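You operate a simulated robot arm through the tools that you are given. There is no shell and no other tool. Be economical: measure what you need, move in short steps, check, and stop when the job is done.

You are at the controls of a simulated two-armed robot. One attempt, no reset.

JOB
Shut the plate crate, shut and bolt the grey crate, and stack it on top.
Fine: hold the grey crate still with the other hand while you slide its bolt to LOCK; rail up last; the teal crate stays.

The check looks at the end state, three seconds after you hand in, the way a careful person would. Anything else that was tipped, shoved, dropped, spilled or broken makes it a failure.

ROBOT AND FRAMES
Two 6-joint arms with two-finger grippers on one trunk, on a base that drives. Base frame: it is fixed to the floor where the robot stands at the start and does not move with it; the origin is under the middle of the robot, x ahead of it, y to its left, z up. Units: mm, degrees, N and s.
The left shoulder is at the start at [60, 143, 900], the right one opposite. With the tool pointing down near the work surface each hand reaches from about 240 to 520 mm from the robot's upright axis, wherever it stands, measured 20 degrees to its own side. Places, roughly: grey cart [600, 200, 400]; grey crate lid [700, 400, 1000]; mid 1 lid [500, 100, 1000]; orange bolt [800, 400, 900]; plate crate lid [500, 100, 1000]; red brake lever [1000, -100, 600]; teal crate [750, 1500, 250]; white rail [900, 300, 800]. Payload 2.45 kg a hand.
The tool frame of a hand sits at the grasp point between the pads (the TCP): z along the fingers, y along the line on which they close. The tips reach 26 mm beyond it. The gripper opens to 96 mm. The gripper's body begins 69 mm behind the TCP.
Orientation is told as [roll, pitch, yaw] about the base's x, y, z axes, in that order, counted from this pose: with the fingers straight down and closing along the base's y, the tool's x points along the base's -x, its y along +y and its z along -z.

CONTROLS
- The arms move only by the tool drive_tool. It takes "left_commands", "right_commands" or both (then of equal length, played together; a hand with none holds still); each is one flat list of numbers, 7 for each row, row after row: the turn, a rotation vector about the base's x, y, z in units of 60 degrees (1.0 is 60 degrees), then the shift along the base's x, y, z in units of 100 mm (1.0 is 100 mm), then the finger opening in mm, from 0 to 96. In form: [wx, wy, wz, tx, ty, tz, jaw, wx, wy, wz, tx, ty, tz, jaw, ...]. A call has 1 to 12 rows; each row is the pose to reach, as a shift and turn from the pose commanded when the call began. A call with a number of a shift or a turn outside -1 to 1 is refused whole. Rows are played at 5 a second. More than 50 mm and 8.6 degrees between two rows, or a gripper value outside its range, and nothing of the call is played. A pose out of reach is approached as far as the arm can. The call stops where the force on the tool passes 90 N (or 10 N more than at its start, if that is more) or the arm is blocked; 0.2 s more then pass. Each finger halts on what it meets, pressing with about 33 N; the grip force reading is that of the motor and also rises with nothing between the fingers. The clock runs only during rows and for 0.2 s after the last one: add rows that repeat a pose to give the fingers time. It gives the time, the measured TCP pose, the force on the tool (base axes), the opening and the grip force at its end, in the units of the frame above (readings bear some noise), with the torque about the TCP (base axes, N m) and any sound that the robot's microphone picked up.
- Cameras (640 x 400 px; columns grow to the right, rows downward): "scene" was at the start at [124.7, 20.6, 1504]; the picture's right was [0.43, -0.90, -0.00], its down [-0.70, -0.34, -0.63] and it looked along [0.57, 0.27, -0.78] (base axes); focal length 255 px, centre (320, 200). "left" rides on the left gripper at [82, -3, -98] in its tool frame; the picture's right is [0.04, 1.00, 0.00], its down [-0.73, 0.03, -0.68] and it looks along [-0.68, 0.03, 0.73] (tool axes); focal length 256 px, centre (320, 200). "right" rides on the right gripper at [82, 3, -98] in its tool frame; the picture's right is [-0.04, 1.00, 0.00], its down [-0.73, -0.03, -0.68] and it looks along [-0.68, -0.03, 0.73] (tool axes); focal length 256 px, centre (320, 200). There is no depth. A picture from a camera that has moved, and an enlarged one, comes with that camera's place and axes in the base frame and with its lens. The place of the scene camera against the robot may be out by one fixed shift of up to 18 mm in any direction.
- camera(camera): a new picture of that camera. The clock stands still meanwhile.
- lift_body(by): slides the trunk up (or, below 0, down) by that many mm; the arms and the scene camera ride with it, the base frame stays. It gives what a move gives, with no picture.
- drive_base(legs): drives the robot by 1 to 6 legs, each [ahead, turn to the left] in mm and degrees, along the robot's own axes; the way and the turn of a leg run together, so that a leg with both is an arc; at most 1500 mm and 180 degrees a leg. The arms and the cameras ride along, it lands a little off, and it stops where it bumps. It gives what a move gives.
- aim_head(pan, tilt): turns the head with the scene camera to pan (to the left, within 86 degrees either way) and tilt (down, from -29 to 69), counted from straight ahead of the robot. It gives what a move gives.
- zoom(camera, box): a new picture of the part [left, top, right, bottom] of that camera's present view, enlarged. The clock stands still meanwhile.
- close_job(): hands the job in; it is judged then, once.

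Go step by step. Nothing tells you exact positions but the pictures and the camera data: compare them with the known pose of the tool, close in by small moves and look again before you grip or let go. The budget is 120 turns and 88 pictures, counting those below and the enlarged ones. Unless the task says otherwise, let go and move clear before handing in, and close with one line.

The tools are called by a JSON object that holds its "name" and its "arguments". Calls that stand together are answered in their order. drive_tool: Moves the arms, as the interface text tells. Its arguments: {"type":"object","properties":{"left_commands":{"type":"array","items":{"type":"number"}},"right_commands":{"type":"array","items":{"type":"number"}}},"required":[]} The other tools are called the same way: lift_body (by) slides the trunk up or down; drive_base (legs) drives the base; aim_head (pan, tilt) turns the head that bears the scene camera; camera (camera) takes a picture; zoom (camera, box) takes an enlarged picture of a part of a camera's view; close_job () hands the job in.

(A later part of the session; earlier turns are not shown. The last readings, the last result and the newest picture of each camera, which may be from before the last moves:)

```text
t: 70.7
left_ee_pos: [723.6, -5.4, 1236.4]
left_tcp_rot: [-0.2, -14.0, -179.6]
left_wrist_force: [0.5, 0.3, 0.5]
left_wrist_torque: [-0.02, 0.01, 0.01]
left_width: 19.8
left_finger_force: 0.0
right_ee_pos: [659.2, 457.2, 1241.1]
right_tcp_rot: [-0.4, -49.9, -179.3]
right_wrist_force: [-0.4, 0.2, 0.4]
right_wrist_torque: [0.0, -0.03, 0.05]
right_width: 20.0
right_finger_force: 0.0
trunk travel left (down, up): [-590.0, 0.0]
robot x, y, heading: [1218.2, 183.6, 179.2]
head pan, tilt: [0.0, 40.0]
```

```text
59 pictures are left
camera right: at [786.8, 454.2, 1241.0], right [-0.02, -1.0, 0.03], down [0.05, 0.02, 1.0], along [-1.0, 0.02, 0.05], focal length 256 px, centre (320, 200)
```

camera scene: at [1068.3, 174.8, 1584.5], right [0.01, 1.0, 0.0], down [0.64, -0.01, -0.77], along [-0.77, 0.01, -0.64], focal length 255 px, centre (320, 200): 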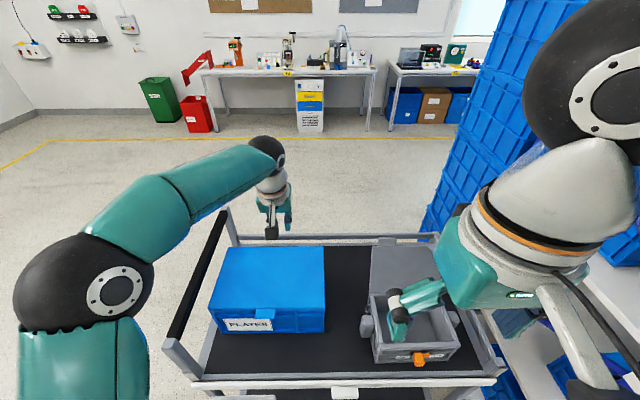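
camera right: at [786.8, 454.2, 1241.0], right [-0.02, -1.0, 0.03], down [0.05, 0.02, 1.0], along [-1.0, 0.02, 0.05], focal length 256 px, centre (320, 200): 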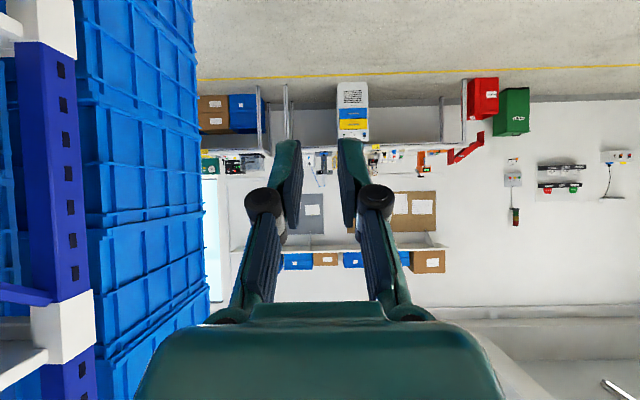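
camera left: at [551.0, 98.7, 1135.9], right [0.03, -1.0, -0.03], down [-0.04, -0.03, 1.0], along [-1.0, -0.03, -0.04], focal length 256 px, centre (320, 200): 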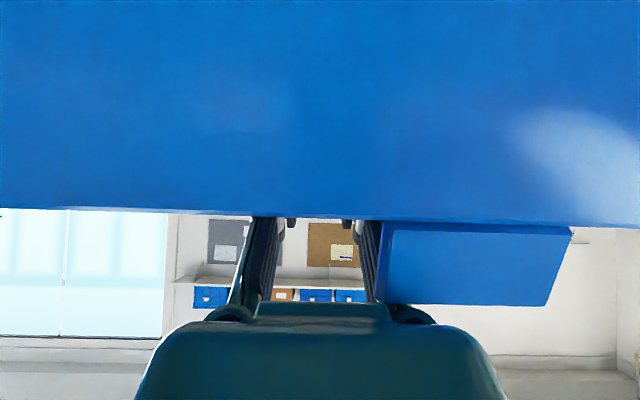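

{"name": "drive_tool", "arguments": {"right_commands": [0, 0, 0, -0.4, 0, -0.2, 20, 0, 0, 0, -0.8, 0, -0.4, 20, 0, 0, 0, -1, 0, -0.6, 20, 0, 0, 0, -1, 0, -1, 20]}}

{"name": "camera", "arguments": {"camera": "right"}}

{"name": "camera", "arguments": {"camera": "scene"}}

```text
t: 71.7
left_ee_pos: [722.8, -5.6, 1234.6]
left_tcp_rot: [-0.3, -13.9, -179.7]
left_wrist_force: [0.7, 1.1, 0.5]
left_wrist_torque: [0.01, 0.0, 0.0]
left_width: 20.0
left_finger_force: 0.0
right_ee_pos: [558.9, 457.7, 1138.3]
right_tcp_rot: [-0.5, -49.9, -179.3]
right_wrist_force: [0.7, -0.9, -0.1]
right_wrist_torque: [0.04, 0.01, -0.03]
right_width: 19.7
right_finger_force: 0.0
trunk travel left (down, up): [-590.0, 0.0]
robot x, y, heading: [1218.8, 188.2, 179.0]
head pan, tilt: [0.0, 40.0]
```

```text
58 pictures are left
camera right: at [685.9, 454.6, 1138.4], right [-0.02, -1.0, 0.03], down [0.05, 0.03, 1.0], along [-1.0, 0.02, 0.05], focal length 256 px, centre (320, 200)
```

right: 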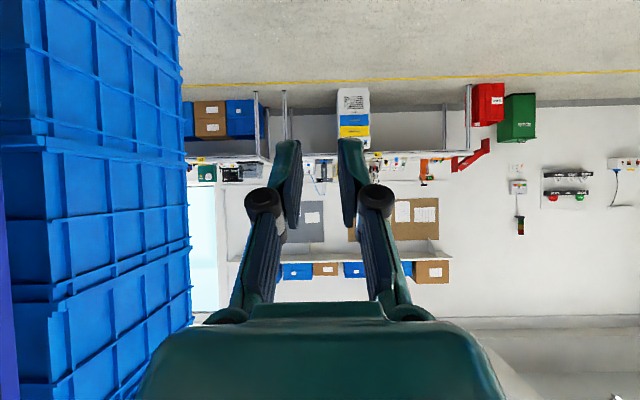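

```text
57 pictures are left
camera scene: at [1066.5, 175.3, 1584.3], right [0.01, 1.0, 0.0], down [0.64, -0.01, -0.77], along [-0.77, 0.01, -0.64], focal length 255 px, centre (320, 200)
```

scene: 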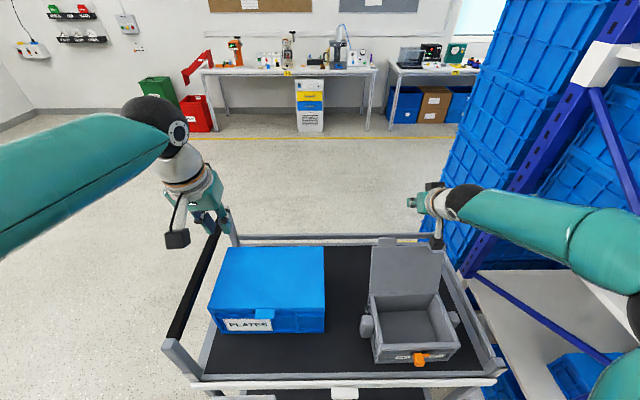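

Clear behind the grey lid; I lower and check.

{"name": "drive_tool", "arguments": {"right_commands": [0, -0.04, 0, -0.05, 0, -0.35, 20, 0, -0.08, 0, -0.1, 0, -0.7, 20, 0, -0.1, 0, -0.1, 0, -1, 20]}}

{"name": "camera", "arguments": {"camera": "right"}}

```text
t: 72.5
left_ee_pos: [723.5, -7.1, 1234.9]
left_tcp_rot: [-0.2, -13.8, -179.7]
left_wrist_force: [0.1, 0.7, 1.0]
left_wrist_torque: [0.0, 0.0, 0.01]
left_width: 20.1
left_finger_force: 0.0
right_ee_pos: [550.1, 459.3, 1040.2]
right_tcp_rot: [-0.4, -43.8, -179.4]
right_wrist_force: [-0.4, 0.0, -0.5]
right_wrist_torque: [-0.01, -0.02, -0.02]
right_width: 19.8
right_finger_force: 0.1
trunk travel left (down, up): [-590.0, 0.0]
robot x, y, heading: [1215.7, 185.4, 179.4]
head pan, tilt: [0.0, 40.0]
```

```text
56 pictures are left
camera right: at [677.3, 456.3, 1054.1], right [-0.02, -1.0, 0.02], down [-0.06, 0.02, 1.0], along [-1.0, 0.02, -0.06], focal length 256 px, centre (320, 200)
```

right: 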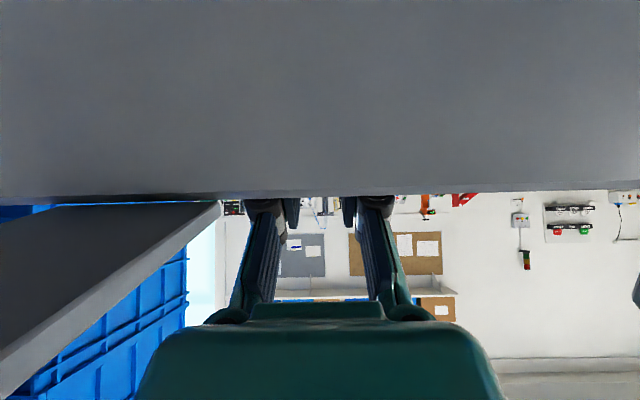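

Lid edge is at z≈1048 with fingers behind it. Pull it over.

{"name": "drive_tool", "arguments": {"right_commands": [0, -0.05, 0, 0.25, 0, 0, 20, 0, -0.1, 0, 0.5, 0, 0, 20, 0, -0.18, 0, 0.75, 0, 0.05, 20, 0, -0.26, 0, 1, 0, 0.1, 20]}}

{"name": "drive_tool", "arguments": {"right_commands": [0, -0.08, 0, 0.25, 0, 0, 20, 0, -0.16, 0, 0.5, 0, 0, 20, 0, -0.24, 0, 0.75, 0, 0, 20, 0, -0.3, 0, 1, 0, 0, 20]}}

{"name": "camera", "arguments": {"camera": "scene"}}

```text
t: 73.5
left_ee_pos: [724.6, -7.3, 1236.5]
left_tcp_rot: [-0.2, -14.1, -179.6]
left_wrist_force: [-0.3, 0.2, -0.3]
left_wrist_torque: [0.03, -0.02, -0.03]
left_width: 20.2
left_finger_force: 0.0
right_ee_pos: [652.3, 457.4, 1051.7]
right_tcp_rot: [-0.3, -28.1, -179.4]
right_wrist_force: [0.8, 0.5, 0.2]
right_wrist_torque: [-0.03, 0.0, 0.02]
right_width: 20.1
right_finger_force: 0.1
trunk travel left (down, up): [-590.0, 0.0]
robot x, y, heading: [1217.9, 187.2, 179.3]
head pan, tilt: [0.0, 40.0]
```

```text
t: 74.5
left_ee_pos: [724.3, -7.7, 1235.9]
left_tcp_rot: [-0.3, -14.0, -179.7]
left_wrist_force: [1.1, -0.1, -0.2]
left_wrist_torque: [0.01, 0.0, 0.01]
left_width: 20.2
left_finger_force: 0.0
right_ee_pos: [754.4, 457.7, 1051.8]
right_tcp_rot: [0.1, -10.3, -179.4]
right_wrist_force: [-0.3, 0.4, 0.3]
right_wrist_torque: [0.01, -0.02, -0.03]
right_width: 20.2
right_finger_force: 0.0
trunk travel left (down, up): [-590.0, 0.0]
robot x, y, heading: [1217.2, 184.1, 179.1]
head pan, tilt: [0.0, 40.0]
```

```text
55 pictures are left
camera scene: at [1068.3, 174.9, 1584.5], right [0.01, 1.0, 0.0], down [0.64, -0.01, -0.77], along [-0.77, 0.01, -0.64], focal length 255 px, centre (320, 200)
```

scene: 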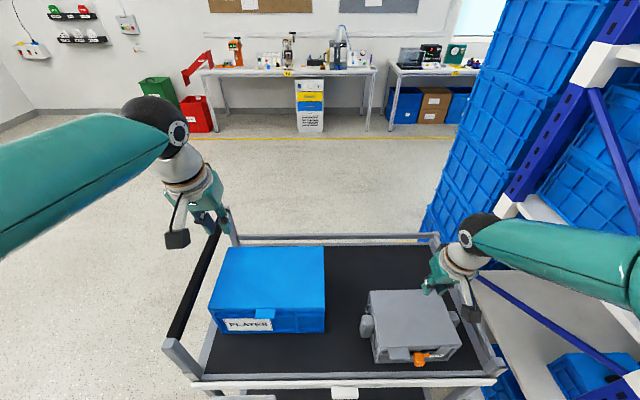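

Both lids shut. Let me inspect the grey crate front.

{"name": "zoom", "arguments": {"camera": "scene", "box": [345, 270, 485, 380]}}

{"name": "drive_tool", "arguments": {"right_commands": [0, 0, 0, 0.2, 0, 0.3, 20, 0, 0.08, 0, 0.5, 0, 0.6, 20, 0, 0.17, 0, 0.8, 0, 0.8, 20, 0, 0.17, 0, 1, 0, 0.8, 20]}}

{"name": "drive_tool", "arguments": {"right_commands": [0, 0, 0, 0.45, 0, 0, 20, 0, 0, 0, 0.8, 0, 0, 20, 0, 0, 0, 1, 0, 0, 20]}}

{"name": "camera", "arguments": {"camera": "right"}}

```text
3.64 times, centred on (415, 325) of scene
camera zoom: at [1068.3, 174.9, 1584.5], right [0.01, 1.0, 0.0], down [0.64, -0.01, -0.77], along [-0.77, 0.01, -0.64], focal length 926 px, centre (-26, -254)
```

zoom: 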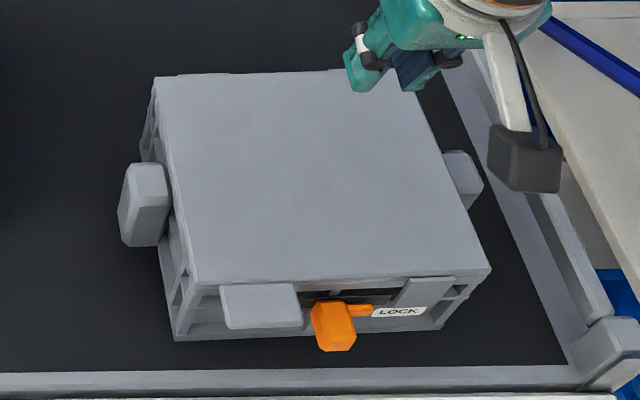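

```text
t: 75.5
left_ee_pos: [723.5, -6.1, 1235.7]
left_tcp_rot: [-0.2, -13.9, -179.6]
left_wrist_force: [0.2, 0.2, 0.5]
left_wrist_torque: [-0.02, 0.0, 0.03]
left_width: 20.0
left_finger_force: 0.1
right_ee_pos: [853.7, 457.9, 1132.1]
right_tcp_rot: [-0.1, -20.5, -179.5]
right_wrist_force: [0.3, 0.8, 0.2]
right_wrist_torque: [0.03, -0.03, 0.01]
right_width: 19.9
right_finger_force: 0.1
trunk travel left (down, up): [-590.0, 0.0]
robot x, y, heading: [1220.1, 183.8, 179.2]
head pan, tilt: [0.0, 40.0]
```

```text
t: 76.3
left_ee_pos: [724.9, -7.4, 1235.9]
left_tcp_rot: [-0.2, -14.0, -179.7]
left_wrist_force: [1.1, 0.2, 0.2]
left_wrist_torque: [0.01, 0.02, -0.04]
left_width: 20.1
left_finger_force: 0.0
right_ee_pos: [952.8, 458.0, 1132.4]
right_tcp_rot: [-0.2, -20.5, -179.5]
right_wrist_force: [0.0, -0.1, -0.4]
right_wrist_torque: [-0.01, 0.02, 0.01]
right_width: 19.7
right_finger_force: 0.1
trunk travel left (down, up): [-590.0, 0.0]
robot x, y, heading: [1215.0, 186.4, 179.3]
head pan, tilt: [0.0, 40.0]
```

```text
53 pictures are left
camera right: at [1063.5, 455.3, 1194.0], right [-0.03, -1.0, 0.01], down [-0.45, 0.02, 0.89], along [-0.89, 0.02, -0.45], focal length 256 px, centre (320, 200)
```

right: 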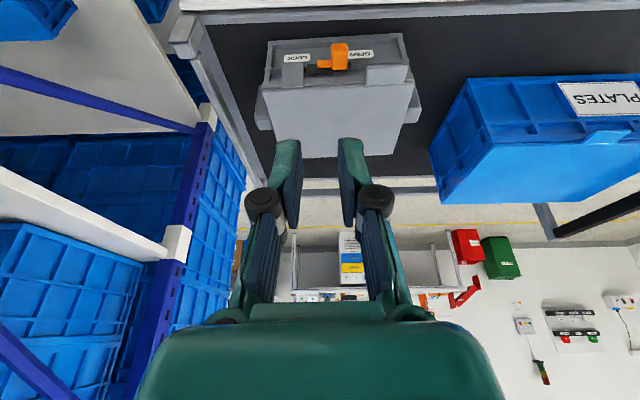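

Lid has a keeper on the LOCK side; the bolt must slide +y. End lugs at about (782, 320) and (784, 548). I zoom for their shape.

{"name": "zoom", "arguments": {"camera": "right", "box": [240, 20, 440, 150]}}

```text
3.08 times, centred on (340, 85) of right
camera zoom: at [1063.5, 455.3, 1194.0], right [-0.03, -1.0, 0.01], down [-0.45, 0.02, 0.89], along [-0.89, 0.02, -0.45], focal length 788 px, centre (258, 554)
```

zoom: 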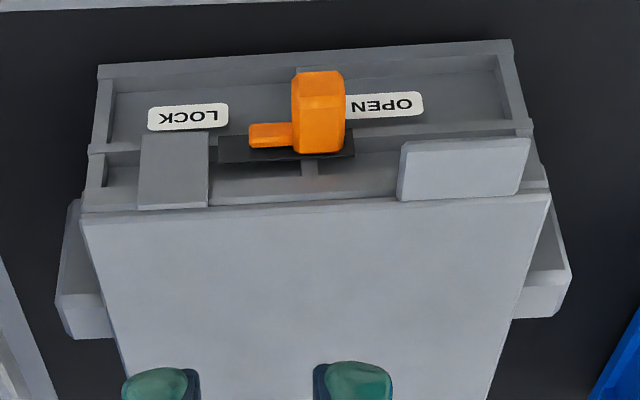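

I bring the left hand over the near lug, rotating it so its fingers close along x.

{"name": "drive_tool", "arguments": {"left_commands": [0, -0.12, 0, 0.1, 0.3, 0, 40, 0, -0.233, 0, 0.2, 0.6, 0, 60, 0, -0.233, 0, 0.3, 1, 0, 96]}}

{"name": "drive_tool", "arguments": {"left_commands": [0, 0, -0.13, 0.1, 0.15, 0, 96, 0, 0, -0.26, 0.2, 0.3, 0, 96, 0, 0, -0.39, 0.2, 0.45, 0, 96, 0, 0, -0.52, 0.2, 0.6, 0, 96, 0, 0, -0.65, 0.2, 0.75, 0, 96, 0, 0, -0.78, 0.2, 0.9, 0, 96, 0, 0, -0.91, 0.2, 1, 0, 96, 0, 0, -1, 0.2, 1, 0, 96]}}

{"name": "drive_tool", "arguments": {"left_commands": [0, 0, -0.13, 0, 0.3, -0.2, 96, 0, 0, -0.26, 0, 0.6, -0.4, 96, 0, 0, -0.39, 0, 0.9, -0.6, 96, 0, 0, -0.5, 0, 1, -0.9, 96]}}

{"name": "camera", "arguments": {"camera": "left"}}

```text
t: 77.1
left_ee_pos: [755.6, 96.9, 1237.2]
left_tcp_rot: [-0.1, 0.2, -179.6]
left_wrist_force: [0.1, 0.1, 0.5]
left_wrist_torque: [-0.07, 0.01, -0.02]
left_width: 96.1
left_finger_force: 0.1
right_ee_pos: [950.3, 459.4, 1130.7]
right_tcp_rot: [0.0, -20.4, -179.4]
right_wrist_force: [0.5, -0.1, -0.7]
right_wrist_torque: [-0.02, 0.02, 0.03]
right_width: 20.1
right_finger_force: 0.0
trunk travel left (down, up): [-590.0, 0.0]
robot x, y, heading: [1217.3, 187.1, 179.3]
head pan, tilt: [0.0, 40.0]
```

```text
t: 78.9
left_ee_pos: [773.1, 193.4, 1236.1]
left_tcp_rot: [-0.3, 0.0, 120.3]
left_wrist_force: [-0.4, 0.0, 0.6]
left_wrist_torque: [0.01, 0.0, -0.01]
left_width: 96.1
left_finger_force: 0.0
right_ee_pos: [952.5, 458.0, 1130.6]
right_tcp_rot: [-0.1, -20.6, -179.6]
right_wrist_force: [-0.3, 0.4, 0.0]
right_wrist_torque: [0.01, -0.01, 0.01]
right_width: 19.8
right_finger_force: 0.0
trunk travel left (down, up): [-590.0, 0.0]
robot x, y, heading: [1218.6, 186.3, 179.2]
head pan, tilt: [0.0, 40.0]
```

```text
t: 79.9
left_ee_pos: [773.2, 296.4, 1145.7]
left_tcp_rot: [-0.1, 0.0, 90.3]
left_wrist_force: [0.3, -0.6, -0.8]
left_wrist_torque: [0.01, 0.0, -0.01]
left_width: 95.7
left_finger_force: 0.0
right_ee_pos: [951.1, 457.9, 1132.5]
right_tcp_rot: [0.0, -20.6, -179.5]
right_wrist_force: [-0.6, 0.3, 0.3]
right_wrist_torque: [0.01, -0.05, 0.05]
right_width: 20.1
right_finger_force: 0.1
trunk travel left (down, up): [-590.0, 0.0]
robot x, y, heading: [1216.1, 188.2, 179.0]
head pan, tilt: [0.0, 40.0]
```

```text
51 pictures are left
camera left: at [776.9, 214.9, 1243.3], right [-1.0, -0.04, 0.0], down [-0.03, 0.73, 0.68], along [-0.03, 0.68, -0.73], focal length 256 px, centre (320, 200)
```

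left: 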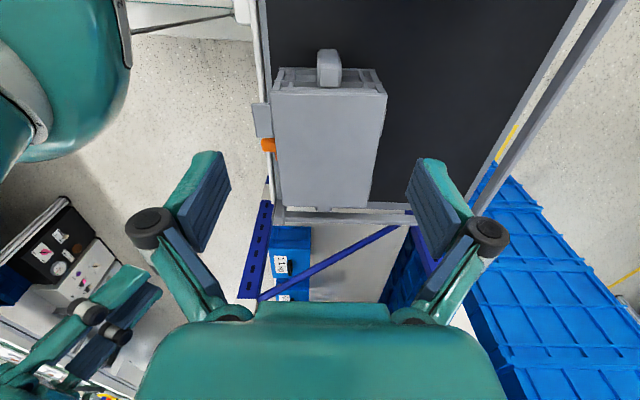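

{"name": "zoom", "arguments": {"camera": "left", "box": [250, 30, 410, 130]}}

```text
4.00 times, centred on (330, 80) of left
camera zoom: at [776.9, 214.9, 1243.3], right [-1.0, -0.04, 0.0], down [-0.03, 0.73, 0.68], along [-0.03, 0.68, -0.73], focal length 1024 px, centre (280, 680)
```

zoom: 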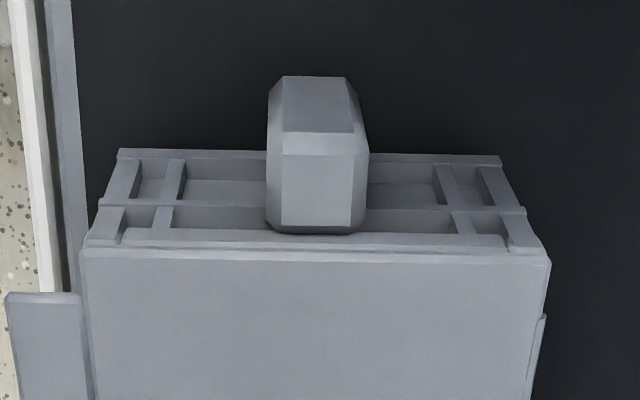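

The lug is a block about 32 mm wide in x (744–776), y≈306–328, z≈840–915. I descend above it and check.

{"name": "drive_tool", "arguments": {"left_commands": [0, 0, 0, -0.13, 0.14, -0.3, 80, 0, 0, 0, -0.13, 0.14, -0.65, 70, 0, 0, 0, -0.13, 0.14, -1, 70]}}

{"name": "drive_tool", "arguments": {"left_commands": [0, 0, 0, 0, 0, -0.4, 70, 0, 0, 0, 0, 0, -0.7, 70, 0, 0, 0, 0, 0, -0.8, 70]}}

{"name": "camera", "arguments": {"camera": "left"}}

{"name": "camera", "arguments": {"camera": "scene"}}

```text
t: 80.7
left_ee_pos: [757.3, 308.3, 1048.8]
left_tcp_rot: [0.2, -0.1, 90.5]
left_wrist_force: [0.0, 0.5, 0.0]
left_wrist_torque: [-0.03, -0.01, 0.02]
left_width: 69.9
left_finger_force: 0.1
right_ee_pos: [950.8, 457.7, 1130.9]
right_tcp_rot: [-0.1, -20.4, -179.5]
right_wrist_force: [-0.5, 0.4, -0.6]
right_wrist_torque: [0.01, -0.03, 0.02]
right_width: 20.0
right_finger_force: 0.1
trunk travel left (down, up): [-590.0, 0.0]
robot x, y, heading: [1215.0, 185.9, 179.4]
head pan, tilt: [0.0, 40.0]
```

```text
t: 81.5
left_ee_pos: [757.4, 307.9, 968.4]
left_tcp_rot: [0.0, -0.2, 90.7]
left_wrist_force: [-0.8, 0.0, -0.4]
left_wrist_torque: [-0.03, 0.03, 0.02]
left_width: 70.0
left_finger_force: 0.0
right_ee_pos: [951.4, 458.1, 1130.7]
right_tcp_rot: [-0.1, -20.5, -179.5]
right_wrist_force: [0.0, 0.0, -0.7]
right_wrist_torque: [0.02, 0.01, 0.02]
right_width: 20.2
right_finger_force: 0.1
trunk travel left (down, up): [-590.0, 0.0]
robot x, y, heading: [1216.0, 187.1, 179.2]
head pan, tilt: [0.0, 40.0]
```

```text
49 pictures are left
camera left: at [762.9, 225.9, 1066.4], right [-1.0, -0.05, 0.0], down [-0.04, 0.73, 0.68], along [-0.04, 0.68, -0.73], focal length 256 px, centre (320, 200)
```

left: 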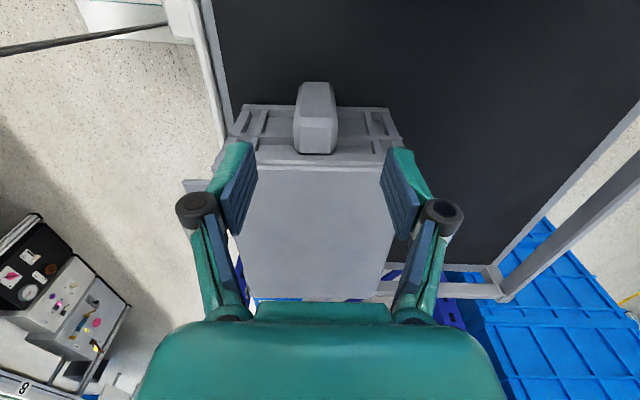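

```text
48 pictures are left
camera scene: at [1067.8, 175.0, 1584.6], right [0.01, 1.0, 0.0], down [0.64, -0.01, -0.77], along [-0.77, 0.01, -0.64], focal length 255 px, centre (320, 200)
```

scene: 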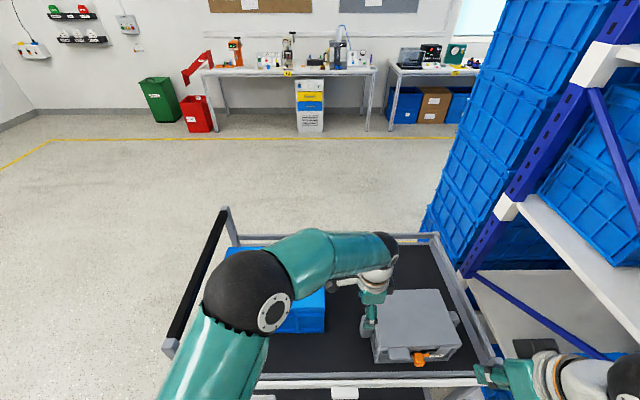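

Second view refines: lug at x≈759, y≈316–337, z≈825–890, lid edge y≈331. I tilt the hand 12° inward and go down around the lug.

{"name": "drive_tool", "arguments": {"left_commands": [0.1, 0, 0, 0.02, -0.05, 0, 70, 0.2, 0, 0, 0.02, -0.08, -0.15, 70, 0.2, 0, 0, 0.02, -0.02, -0.5, 70, 0.2, 0, 0, 0.02, 0.06, -0.8, 70, 0.2, 0, 0, 0.02, 0.12, -1, 70]}}

{"name": "camera", "arguments": {"camera": "left"}}

```text
t: 82.7
left_ee_pos: [762.9, 320.0, 866.4]
left_tcp_rot: [-0.3, -11.8, 90.3]
left_wrist_force: [0.7, 0.9, -1.3]
left_wrist_torque: [-0.03, 0.07, 0.18]
left_width: 70.1
left_finger_force: 0.0
right_ee_pos: [951.9, 459.0, 1131.5]
right_tcp_rot: [-0.1, -20.6, -179.5]
right_wrist_force: [0.4, 0.1, 0.1]
right_wrist_torque: [-0.01, 0.03, 0.02]
right_width: 20.3
right_finger_force: 0.0
trunk travel left (down, up): [-590.0, 0.0]
robot x, y, heading: [1218.4, 190.4, 179.1]
head pan, tilt: [0.0, 40.0]
```

```text
47 pictures are left
camera left: at [765.9, 220.5, 945.1], right [-1.0, -0.04, -0.01], down [-0.04, 0.58, 0.82], along [-0.03, 0.82, -0.58], focal length 256 px, centre (320, 200)
```

left: 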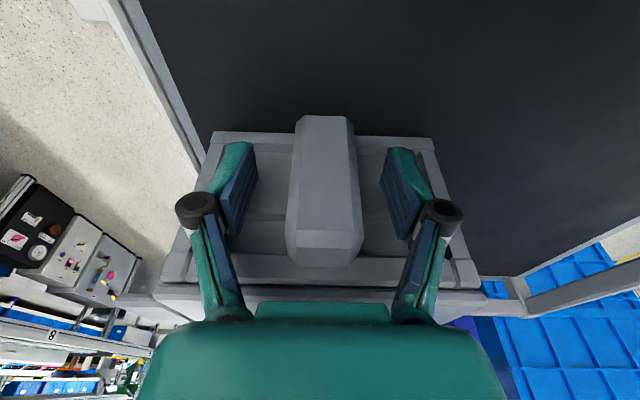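

Fingers flank the lug. I close on it.

{"name": "drive_tool", "arguments": {"left_commands": [0, 0, 0, 0, 0, 0, 50, 0, 0, 0, 0, 0, 0, 20, 0, 0, 0, 0, 0, 0, 15, 0, 0, 0, 0, 0, 0, 15, 0, 0, 0, 0, 0, 0, 15]}}

{"name": "camera", "arguments": {"camera": "left"}}

```text
t: 83.9
left_ee_pos: [762.9, 321.1, 867.7]
left_tcp_rot: [-0.2, -11.9, 90.3]
left_wrist_force: [1.1, 0.4, 0.5]
left_wrist_torque: [0.25, 0.1, 0.5]
left_width: 31.4
left_finger_force: 33.2
right_ee_pos: [951.6, 458.5, 1131.3]
right_tcp_rot: [-0.1, -20.5, -179.5]
right_wrist_force: [0.0, 0.4, -0.7]
right_wrist_torque: [0.01, -0.02, 0.0]
right_width: 20.0
right_finger_force: 0.1
trunk travel left (down, up): [-590.0, 0.0]
robot x, y, heading: [1217.2, 184.9, 179.3]
head pan, tilt: [0.0, 40.0]
```

```text
46 pictures are left
camera left: at [765.6, 220.5, 945.7], right [-1.0, -0.04, -0.01], down [-0.04, 0.58, 0.82], along [-0.03, 0.82, -0.58], focal length 256 px, centre (320, 200)
```

left: 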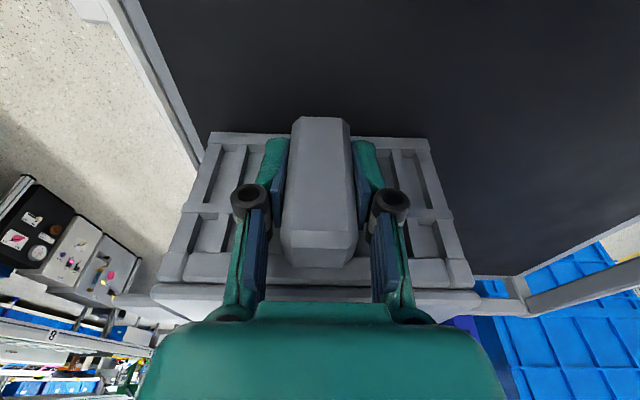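

The lug is held (31 mm). Now the right hand comes to the front, closed fingers tilted flat, to push the knob from the OPEN side.

{"name": "drive_tool", "arguments": {"right_commands": [0, 0.11, 0, 0, -0.1, -0.2, 10, 0, 0.22, 0, 0, -0.2, -0.4, 0, 0, 0.33, 0, 0, -0.3, -0.6, 0, 0, 0.44, 0, 0, -0.4, -0.8, 0, 0, 0.55, 0, 0, -0.45, -1, 0, 0, 0.66, 0, 0, -0.5, -1, 0]}}

{"name": "drive_tool", "arguments": {"right_commands": [0, 0, 0, 0, 0, -0.4, 0, 0, 0, 0, 0, 0, -0.8, 0, 0, 0, 0, 0, 0, -1, 0]}}

{"name": "zoom", "arguments": {"camera": "right", "box": [160, 50, 480, 250]}}

```text
t: 85.5
left_ee_pos: [761.9, 321.1, 867.7]
left_tcp_rot: [-0.3, -11.9, 90.3]
left_wrist_force: [-0.4, -0.1, -0.4]
left_wrist_torque: [-0.13, 0.17, 0.11]
left_width: 31.4
left_finger_force: 33.4
right_ee_pos: [869.1, 513.0, 1133.7]
right_tcp_rot: [4.1, -48.3, 178.1]
right_wrist_force: [-0.2, 0.0, -0.2]
right_wrist_torque: [0.03, -0.01, -0.01]
right_width: 0.0
right_finger_force: 28.5
right hand out of reach, approached as far as the arm can: row 1, 2, 3, 4, 5, 6
trunk travel left (down, up): [-590.0, 0.0]
robot x, y, heading: [1215.2, 183.4, 179.4]
head pan, tilt: [0.0, 40.0]
stopped in row 6 (right hand): the arm was blocked; the commanded pose is now the measured one
```

```text
t: 86.3
left_ee_pos: [761.6, 320.9, 868.4]
left_tcp_rot: [-0.3, -12.0, 90.4]
left_wrist_force: [-0.3, 0.8, 0.6]
left_wrist_torque: [-0.31, -0.01, 0.03]
left_width: 31.7
left_finger_force: 33.2
right_ee_pos: [838.8, 546.4, 1056.5]
right_tcp_rot: [4.2, -48.1, 178.0]
right_wrist_force: [-0.1, -0.4, 0.1]
right_wrist_torque: [0.0, -0.01, 0.02]
right_width: 0.1
right_finger_force: 28.5
right hand out of reach, approached as far as the arm can: row 1, 2, 3
trunk travel left (down, up): [-590.0, 0.0]
robot x, y, heading: [1218.1, 184.9, 179.1]
head pan, tilt: [0.0, 40.0]
```

```text
2.00 times, centred on (320, 150) of right
camera zoom: at [966.0, 546.0, 1059.4], right [-0.01, -1.0, 0.08], down [0.02, 0.08, 1.0], along [-1.0, 0.01, 0.02], focal length 512 px, centre (320, 300)
```

zoom: 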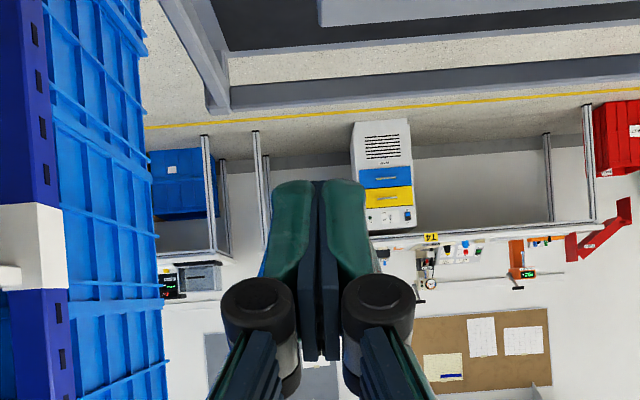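

That tilt is too close to my body. Instead I'll use the open gripper pointing down, so that only the −y finger enters the gap between lip and knob. I reset the right hand above the bolt.

{"name": "drive_tool", "arguments": {"right_commands": [0, -0.13, 0, 0.1, -0.1, 0.2, 10, 0, -0.26, 0, 0.1, -0.2, 0.4, 20, 0, -0.39, 0, 0.12, -0.35, 0.4, 40, 0, -0.52, 0, 0.14, -0.5, 0.3, 60, 0, -0.65, 0, 0.14, -0.65, 0.2, 80, 0, -0.78, 0, 0.14, -0.8, 0.1, 96, 0, -0.8, 0, 0.14, -0.81, 0, 96]}}

{"name": "camera", "arguments": {"camera": "right"}}

```text
t: 87.9
left_ee_pos: [762.7, 320.9, 867.8]
left_tcp_rot: [-0.2, -12.0, 90.4]
left_wrist_force: [0.1, 0.1, 0.8]
left_wrist_torque: [-0.29, -0.02, -0.01]
left_width: 31.7
left_finger_force: 32.9
right_ee_pos: [853.9, 465.5, 1055.4]
right_tcp_rot: [2.5, -0.2, 178.7]
right_wrist_force: [0.5, -0.6, 0.8]
right_wrist_torque: [0.0, -0.02, -0.02]
right_width: 95.8
right_finger_force: 0.1
right hand out of reach, approached as far as the arm can: row 1, 2
trunk travel left (down, up): [-590.0, 0.0]
robot x, y, heading: [1214.6, 186.1, 179.3]
head pan, tilt: [0.0, 40.0]
```

```text
44 pictures are left
camera right: at [934.7, 464.8, 1152.5], right [-0.06, -1.0, 0.04], down [-0.73, 0.08, 0.68], along [-0.68, 0.01, -0.73], focal length 256 px, centre (320, 200)
```

right: 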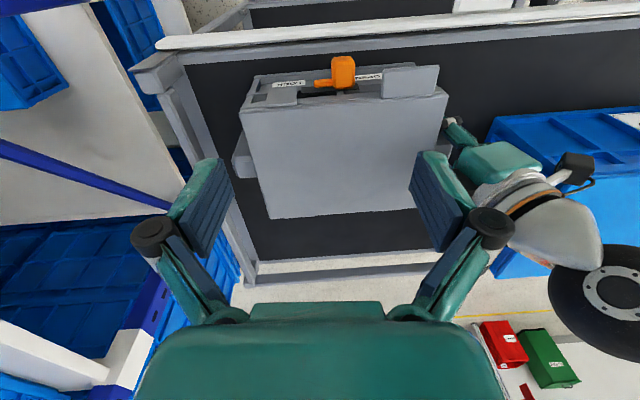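

{"name": "zoom", "arguments": {"camera": "right", "box": [220, 30, 460, 180]}}

```text
2.67 times, centred on (340, 105) of right
camera zoom: at [934.7, 464.8, 1152.5], right [-0.06, -1.0, 0.04], down [-0.73, 0.08, 0.68], along [-0.68, 0.01, -0.73], focal length 683 px, centre (267, 453)
```

zoom: 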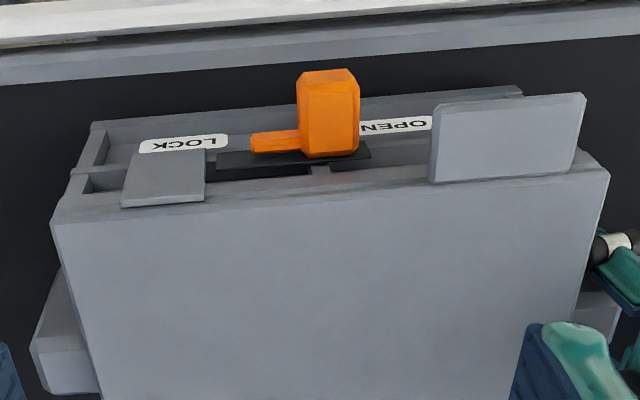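

Gap between lip (y≈404) and knob (y≈425) is ~21 mm. I straighten the right hand and lower it so the −y finger enters that gap at y≈414.

{"name": "drive_tool", "arguments": {"right_commands": [0.038, 0, 0.02, 0.02, 0.02, -0.3, 96, 0.038, 0, 0.02, 0.02, 0.02, -0.6, 96, 0.038, 0, 0.02, 0.02, 0.02, -0.95, 96]}}

{"name": "camera", "arguments": {"camera": "right"}}

```text
t: 88.7
left_ee_pos: [760.6, 321.1, 868.2]
left_tcp_rot: [-0.3, -12.0, 90.3]
left_wrist_force: [0.4, 0.7, 0.3]
left_wrist_torque: [-0.46, 0.03, 0.02]
left_width: 31.6
left_finger_force: 32.7
right_ee_pos: [855.4, 466.4, 960.4]
right_tcp_rot: [0.3, -0.3, 179.9]
right_wrist_force: [0.2, -0.6, -0.4]
right_wrist_torque: [0.0, -0.03, -0.03]
right_width: 96.2
right_finger_force: 0.1
trunk travel left (down, up): [-590.0, 0.0]
robot x, y, heading: [1215.8, 184.8, 178.9]
head pan, tilt: [0.0, 40.0]
```

```text
42 pictures are left
camera right: at [937.0, 463.4, 1056.7], right [-0.04, -1.0, 0.01], down [-0.73, 0.03, 0.68], along [-0.68, 0.02, -0.73], focal length 256 px, centre (320, 200)
```

right: 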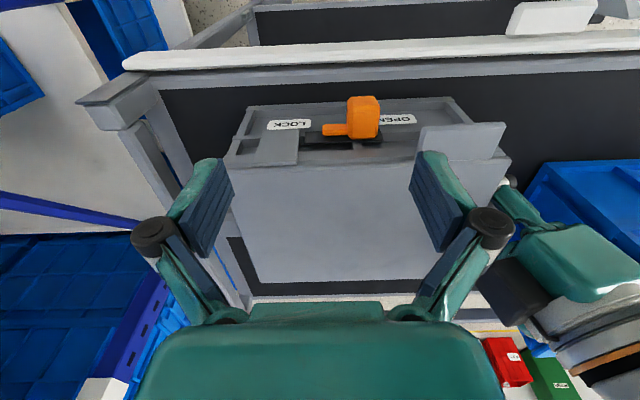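

Alignment holds; lower into the gap.

{"name": "drive_tool", "arguments": {"right_commands": [0, 0, 0, 0, 0.01, -0.25, 96, 0, 0, 0, 0, 0.01, -0.5, 96, 0, 0, 0, 0, 0.01, -0.71, 96]}}

{"name": "camera", "arguments": {"camera": "right"}}

```text
t: 89.5
left_ee_pos: [761.8, 320.5, 867.1]
left_tcp_rot: [-0.4, -11.8, 90.2]
left_wrist_force: [-2.2, -5.4, 0.6]
left_wrist_torque: [0.1, 0.26, -0.31]
left_width: 31.7
left_finger_force: 32.9
right_ee_pos: [854.3, 468.0, 889.8]
right_tcp_rot: [0.4, -0.4, 180.0]
right_wrist_force: [0.5, 6.9, 4.5]
right_wrist_torque: [-0.49, 0.0, 0.01]
right_width: 95.2
right_finger_force: 0.0
trunk travel left (down, up): [-590.0, 0.0]
robot x, y, heading: [1214.5, 190.3, 179.2]
head pan, tilt: [0.0, 40.0]
```

```text
41 pictures are left
camera right: at [937.0, 464.7, 986.6], right [-0.04, -1.0, 0.01], down [-0.73, 0.03, 0.68], along [-0.68, 0.02, -0.73], focal length 256 px, centre (320, 200)
```

right: 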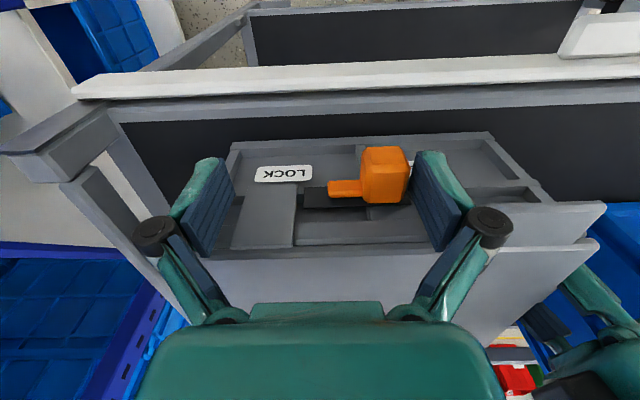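

The finger sits beside the knob. Push toward LOCK (+y) in small steps.

{"name": "drive_tool", "arguments": {"right_commands": [0, 0, 0, 0, 0.05, 0, 96, 0, 0, 0, 0, 0.1, 0, 96, 0, 0, 0, 0, 0.16, 0, 96, 0, 0, 0, 0, 0.22, 0, 96, 0, 0, 0, 0, 0.28, 0, 96, 0, 0, 0, 0, 0.33, 0, 96, 0, 0, 0, 0, 0.33, 0, 96]}}

{"name": "camera", "arguments": {"camera": "right"}}

```text
t: 91.1
left_ee_pos: [761.5, 321.4, 866.5]
left_tcp_rot: [-0.2, -12.1, 90.5]
left_wrist_force: [1.0, 4.9, -0.4]
left_wrist_torque: [-0.51, -0.03, 0.37]
left_width: 31.7
left_finger_force: 33.3
right_ee_pos: [856.1, 500.6, 889.6]
right_tcp_rot: [0.3, -0.3, 179.9]
right_wrist_force: [-0.6, -5.8, 0.7]
right_wrist_torque: [-0.08, 0.08, 0.02]
right_width: 96.2
right_finger_force: 0.1
trunk travel left (down, up): [-590.0, 0.0]
robot x, y, heading: [1214.6, 184.7, 179.0]
head pan, tilt: [0.0, 40.0]
```

```text
40 pictures are left
camera right: at [937.5, 498.0, 986.0], right [-0.04, -1.0, 0.01], down [-0.73, 0.03, 0.68], along [-0.68, 0.02, -0.73], focal length 256 px, centre (320, 200)
```

right: 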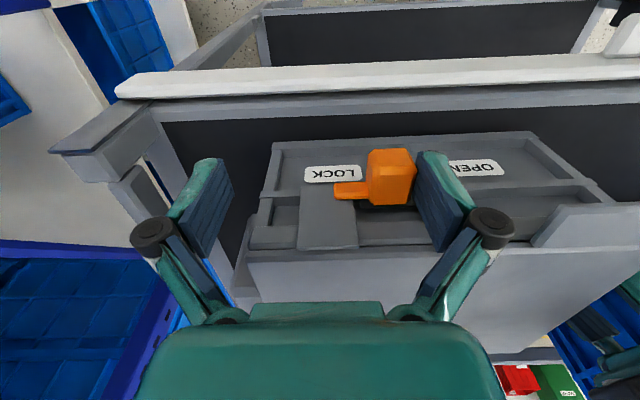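

It slides with ~6 N. Continue to its stop.

{"name": "drive_tool", "arguments": {"right_commands": [0, 0, 0, 0, 0.05, 0, 96, 0, 0, 0, 0, 0.1, 0, 96, 0, 0, 0, 0, 0.14, 0, 96, 0, 0, 0, 0, 0.14, 0, 96]}}

{"name": "zoom", "arguments": {"camera": "right", "box": [220, 100, 540, 300]}}

```text
t: 92.1
left_ee_pos: [761.7, 318.6, 867.2]
left_tcp_rot: [-0.2, -11.9, 90.3]
left_wrist_force: [2.9, 8.8, 1.1]
left_wrist_torque: [0.26, -0.21, 0.46]
left_width: 31.9
left_finger_force: 32.7
right_ee_pos: [855.8, 515.6, 888.8]
right_tcp_rot: [0.2, -0.3, 179.8]
right_wrist_force: [-3.4, -11.1, -0.2]
right_wrist_torque: [-0.06, 0.06, 0.03]
right_width: 95.9
right_finger_force: 0.0
trunk travel left (down, up): [-590.0, 0.0]
robot x, y, heading: [1216.9, 185.7, 179.0]
head pan, tilt: [0.0, 40.0]
```

```text
2.00 times, centred on (380, 200) of right
camera zoom: at [937.6, 511.8, 985.9], right [-0.04, -1.0, 0.0], down [-0.73, 0.03, 0.68], along [-0.68, 0.03, -0.73], focal length 512 px, centre (200, 200)
```

zoom: 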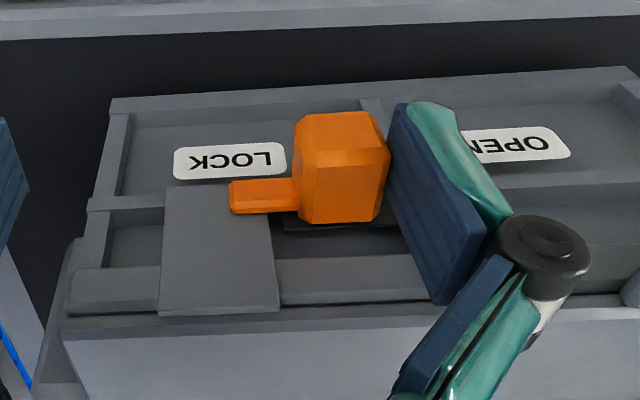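

{"name": "drive_tool", "arguments": {"right_commands": [0, 0, 0, 0, 0.03, 0, 96, 0, 0, 0, 0, 0.06, 0, 96, 0, 0, 0, 0, 0.06, 0, 96]}}

{"name": "zoom", "arguments": {"camera": "right", "box": [220, 100, 540, 300]}}

```text
t: 92.9
left_ee_pos: [762.1, 321.9, 868.2]
left_tcp_rot: [-0.2, -12.1, 90.3]
left_wrist_force: [10.1, 25.6, 3.2]
left_wrist_torque: [0.25, -0.36, 0.61]
left_width: 32.0
left_finger_force: 32.1
right_ee_pos: [856.7, 520.5, 890.0]
right_tcp_rot: [0.4, -0.4, 179.9]
right_wrist_force: [-8.8, -25.7, -4.5]
right_wrist_torque: [0.06, -0.06, -0.12]
right_width: 96.2
right_finger_force: 0.8
trunk travel left (down, up): [-590.0, 0.0]
robot x, y, heading: [1218.8, 184.8, 179.0]
head pan, tilt: [0.0, 40.0]
```

```text
2.00 times, centred on (380, 200) of right
camera zoom: at [937.9, 516.9, 986.4], right [-0.04, -1.0, 0.01], down [-0.73, 0.04, 0.68], along [-0.68, 0.02, -0.73], focal length 512 px, centre (200, 200)
```

zoom: 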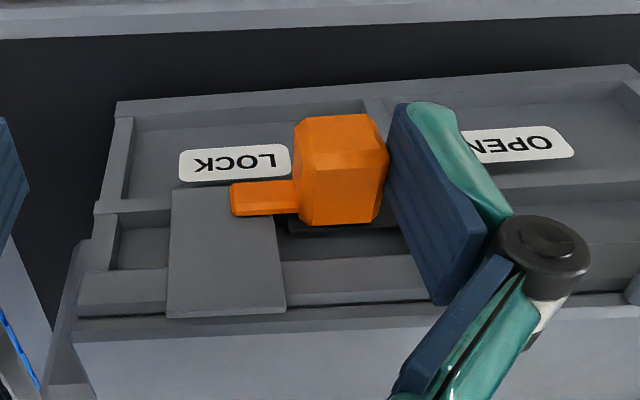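

The bolt hit its stop at LOCK (force rose to 26 N, rigid). I back the finger off, rise, and bring the right hand over the other lug, turned 90°.

{"name": "drive_tool", "arguments": {"right_commands": [0, 0, 0, 0, -0.06, 0, 96, 0, 0, 0, 0.0, -0.12, 0, 96, 0, 0, 0, 0.05, -0.12, 0.4, 96, 0, 0, 0, 0, -0.1, 0.8, 90, 0, 0, 0, -0.1, 0, 1, 80]}}

{"name": "drive_tool", "arguments": {"right_commands": [0, 0, 0.13, -0.1, 0.05, 0.2, 80, 0, 0, 0.26, -0.2, 0.1, 0.3, 70, 0, 0, 0.39, -0.3, 0.15, 0.3, 70, 0, 0, 0.52, -0.4, 0.2, 0.3, 70, 0, 0, 0.65, -0.5, 0.25, 0.3, 70, 0, 0, 0.78, -0.6, 0.3, 0.3, 70, 0, 0, 0.91, -0.75, 0.35, 0.3, 70, 0, 0, 1, -0.85, 0.35, 0.3, 70]}}

{"name": "drive_tool", "arguments": {"right_commands": [0, 0, 0.13, 0, 0.1, 0, 70, 0, 0, 0.26, 0, 0.2, 0, 70, 0, 0, 0.39, 0, 0.2, 0, 70, 0, 0, 0.5, 0, 0.2, 0, 70]}}

{"name": "camera", "arguments": {"camera": "right"}}

```text
t: 94.1
left_ee_pos: [761.0, 320.8, 866.7]
left_tcp_rot: [-0.4, -11.9, 90.2]
left_wrist_force: [0.0, -0.5, -3.2]
left_wrist_torque: [-0.29, 0.0, 0.05]
left_width: 31.5
left_finger_force: 33.1
right_ee_pos: [844.0, 522.4, 989.9]
right_tcp_rot: [0.3, -0.3, 180.0]
right_wrist_force: [-0.9, -1.0, -0.4]
right_wrist_torque: [0.0, -0.03, 0.01]
right_width: 80.3
right_finger_force: 0.1
trunk travel left (down, up): [-590.0, 0.0]
robot x, y, heading: [1218.0, 182.2, 179.2]
head pan, tilt: [0.0, 40.0]
```

```text
t: 95.9
left_ee_pos: [761.7, 321.8, 866.7]
left_tcp_rot: [-0.3, -11.9, 90.3]
left_wrist_force: [0.6, 0.3, -4.8]
left_wrist_torque: [-0.54, 0.03, 0.03]
left_width: 31.9
left_finger_force: 33.2
right_ee_pos: [761.6, 555.7, 1019.5]
right_tcp_rot: [0.4, -0.2, -119.9]
right_wrist_force: [1.3, -0.6, 0.1]
right_wrist_torque: [0.03, 0.03, 0.01]
right_width: 70.2
right_finger_force: 0.1
trunk travel left (down, up): [-590.0, 0.0]
robot x, y, heading: [1216.2, 182.3, 178.9]
head pan, tilt: [0.0, 40.0]
```

```text
t: 96.9
left_ee_pos: [759.7, 320.4, 867.9]
left_tcp_rot: [-0.2, -12.0, 90.3]
left_wrist_force: [0.0, 0.4, -3.0]
left_wrist_torque: [-0.29, -0.06, 0.09]
left_width: 31.6
left_finger_force: 33.3
right_ee_pos: [761.4, 577.2, 1019.8]
right_tcp_rot: [0.4, -0.3, -90.1]
right_wrist_force: [0.2, 0.3, -0.3]
right_wrist_torque: [0.01, -0.02, -0.01]
right_width: 70.0
right_finger_force: 0.0
trunk travel left (down, up): [-590.0, 0.0]
robot x, y, heading: [1222.5, 182.6, 179.2]
head pan, tilt: [0.0, 40.0]
```

```text
37 pictures are left
camera right: at [763.8, 657.6, 1116.0], right [1.0, -0.04, 0.01], down [-0.03, -0.73, 0.68], along [-0.02, -0.68, -0.73], focal length 256 px, centre (320, 200)
```

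right: 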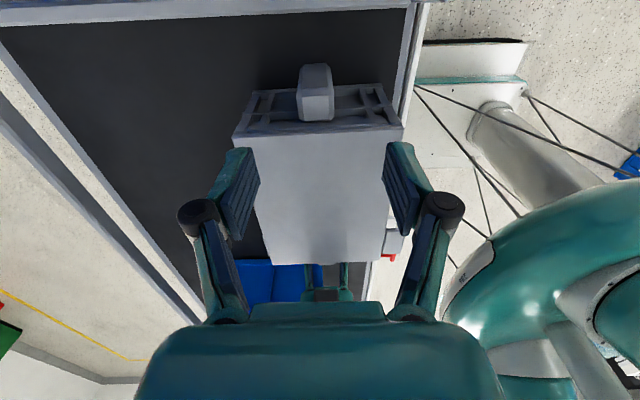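

The right hand is above the second lug (x≈758, y≈551–566). Mirror the left approach: tilt 12° inward and descend.

{"name": "drive_tool", "arguments": {"right_commands": [-0.1, 0, 0, -0.02, 0.04, -0.3, 70, -0.2, 0, 0, -0.02, 0.04, -0.6, 70, -0.2, 0, 0, -0.02, 0, -0.98, 70]}}

{"name": "drive_tool", "arguments": {"right_commands": [0, 0, 0, 0, -0.07, -0.28, 70, 0, 0, 0, 0, -0.13, -0.52, 70]}}

{"name": "camera", "arguments": {"camera": "right"}}

```text
t: 97.7
left_ee_pos: [762.1, 321.0, 867.5]
left_tcp_rot: [-0.3, -12.0, 90.3]
left_wrist_force: [-0.1, 0.3, -2.8]
left_wrist_torque: [-0.52, 0.01, 0.05]
left_width: 31.8
left_finger_force: 33.3
right_ee_pos: [759.1, 575.7, 921.1]
right_tcp_rot: [0.4, -12.3, -90.1]
right_wrist_force: [0.0, 0.4, 0.0]
right_wrist_torque: [0.01, -0.03, 0.02]
right_width: 70.0
right_finger_force: 0.1
trunk travel left (down, up): [-590.0, 0.0]
robot x, y, heading: [1219.3, 185.8, 179.1]
head pan, tilt: [0.0, 40.0]
```

```text
t: 98.3
left_ee_pos: [761.4, 319.5, 868.3]
left_tcp_rot: [-0.3, -11.8, 90.4]
left_wrist_force: [-2.0, -11.1, -1.8]
left_wrist_torque: [-0.02, 0.11, 0.03]
left_width: 31.4
left_finger_force: 32.8
right_ee_pos: [759.1, 565.1, 871.7]
right_tcp_rot: [0.2, -12.1, -90.0]
right_wrist_force: [0.4, 14.1, 5.1]
right_wrist_torque: [0.1, -0.32, 0.57]
right_width: 74.3
right_finger_force: 3.3
trunk travel left (down, up): [-590.0, 0.0]
robot x, y, heading: [1218.3, 185.4, 179.3]
head pan, tilt: [0.0, 40.0]
```

```text
36 pictures are left
camera right: at [761.9, 665.8, 949.1], right [1.0, -0.04, 0.01], down [-0.03, -0.57, 0.82], along [-0.03, -0.82, -0.58], focal length 256 px, centre (320, 200)
```

right: 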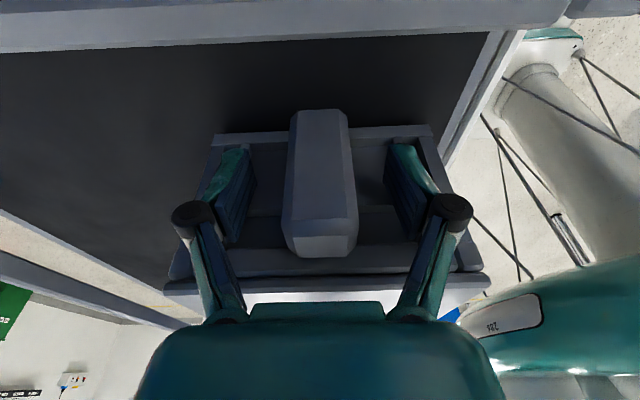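

Tips press lightly on the wall ribs; I back off 4 mm and close.

{"name": "drive_tool", "arguments": {"right_commands": [0, 0, 0, 0, 0.05, 0, 70, 0, 0, 0, 0, 0.05, 0, 50, 0, 0, 0, 0, 0.05, 0, 20, 0, 0, 0, 0, 0.05, 0, 15, 0, 0, 0, 0, 0.05, 0, 15, 0, 0, 0, 0, 0.05, 0, 15]}}

{"name": "camera", "arguments": {"camera": "right"}}

{"name": "camera", "arguments": {"camera": "scene"}}

```text
t: 99.7
left_ee_pos: [761.4, 322.0, 868.2]
left_tcp_rot: [-0.2, -11.9, 90.2]
left_wrist_force: [0.4, -3.0, 0.0]
left_wrist_torque: [-0.1, -0.1, -0.3]
left_width: 31.6
left_finger_force: 32.7
right_ee_pos: [759.8, 569.0, 870.9]
right_tcp_rot: [0.5, -12.4, -90.1]
right_wrist_force: [-0.2, 3.8, 0.0]
right_wrist_torque: [0.56, 0.1, 0.26]
right_width: 31.4
right_finger_force: 33.2
trunk travel left (down, up): [-590.0, 0.0]
robot x, y, heading: [1215.7, 184.7, 179.5]
head pan, tilt: [0.0, 40.0]
```

```text
35 pictures are left
camera right: at [761.9, 668.9, 947.3], right [1.0, -0.04, 0.02], down [-0.03, -0.57, 0.82], along [-0.02, -0.82, -0.57], focal length 256 px, centre (320, 200)
```

right: 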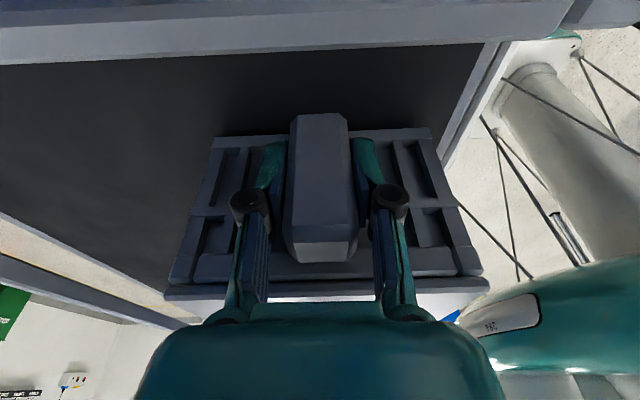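

```text
34 pictures are left
camera scene: at [1067.0, 175.2, 1584.4], right [0.01, 1.0, 0.0], down [0.64, -0.01, -0.77], along [-0.77, 0.01, -0.64], focal length 255 px, centre (320, 200)
```

scene: 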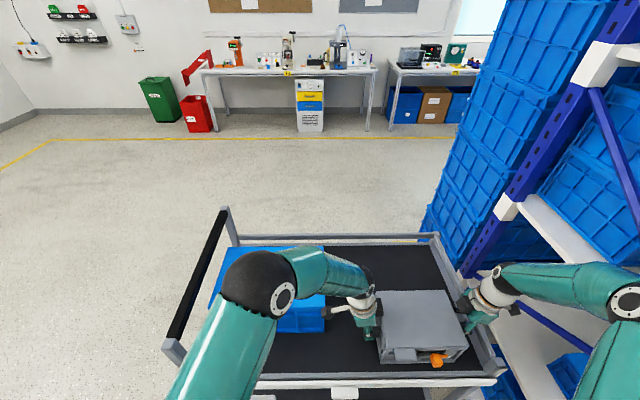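

Both lugs are held. A short test lift.

{"name": "drive_tool", "arguments": {"left_commands": [0, 0, 0, 0, 0, 0.1, 15, 0, 0, 0, 0, 0, 0.2, 15, 0, 0, 0, 0, 0, 0.3, 15, 0, 0, 0, 0, 0, 0.3, 15], "right_commands": [0, 0, 0, 0, 0, 0.1, 15, 0, 0, 0, 0, 0, 0.2, 15, 0, 0, 0, 0, 0, 0.3, 15, 0, 0, 0, 0, 0, 0.3, 15]}}

{"name": "camera", "arguments": {"camera": "scene"}}

```text
t: 100.7
left_ee_pos: [760.1, 319.2, 897.3]
left_tcp_rot: [-0.2, -11.9, 90.3]
left_wrist_force: [-1.5, -4.0, -3.5]
left_wrist_torque: [-0.18, 0.07, 0.15]
left_width: 31.6
left_finger_force: 33.0
right_ee_pos: [759.4, 567.8, 898.6]
right_tcp_rot: [0.4, -12.5, -90.1]
right_wrist_force: [2.0, 4.5, -0.8]
right_wrist_torque: [-0.17, -0.08, 0.47]
right_width: 31.7
right_finger_force: 32.8
trunk travel left (down, up): [-590.0, 0.0]
robot x, y, heading: [1218.8, 186.2, 179.4]
head pan, tilt: [0.0, 40.0]
```

```text
33 pictures are left
camera scene: at [1066.6, 175.3, 1584.3], right [0.01, 1.0, 0.0], down [0.64, -0.01, -0.77], along [-0.77, 0.01, -0.64], focal length 255 px, centre (320, 200)
```

scene: 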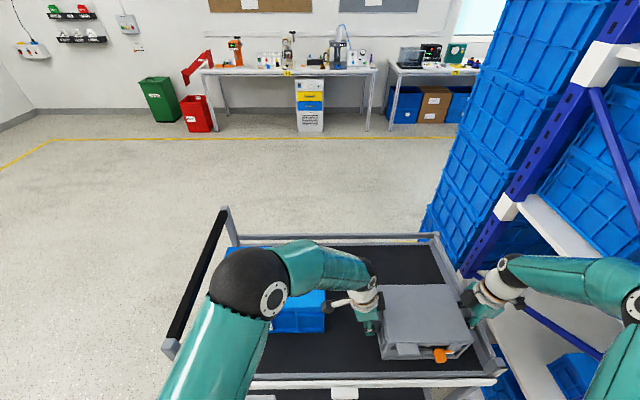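

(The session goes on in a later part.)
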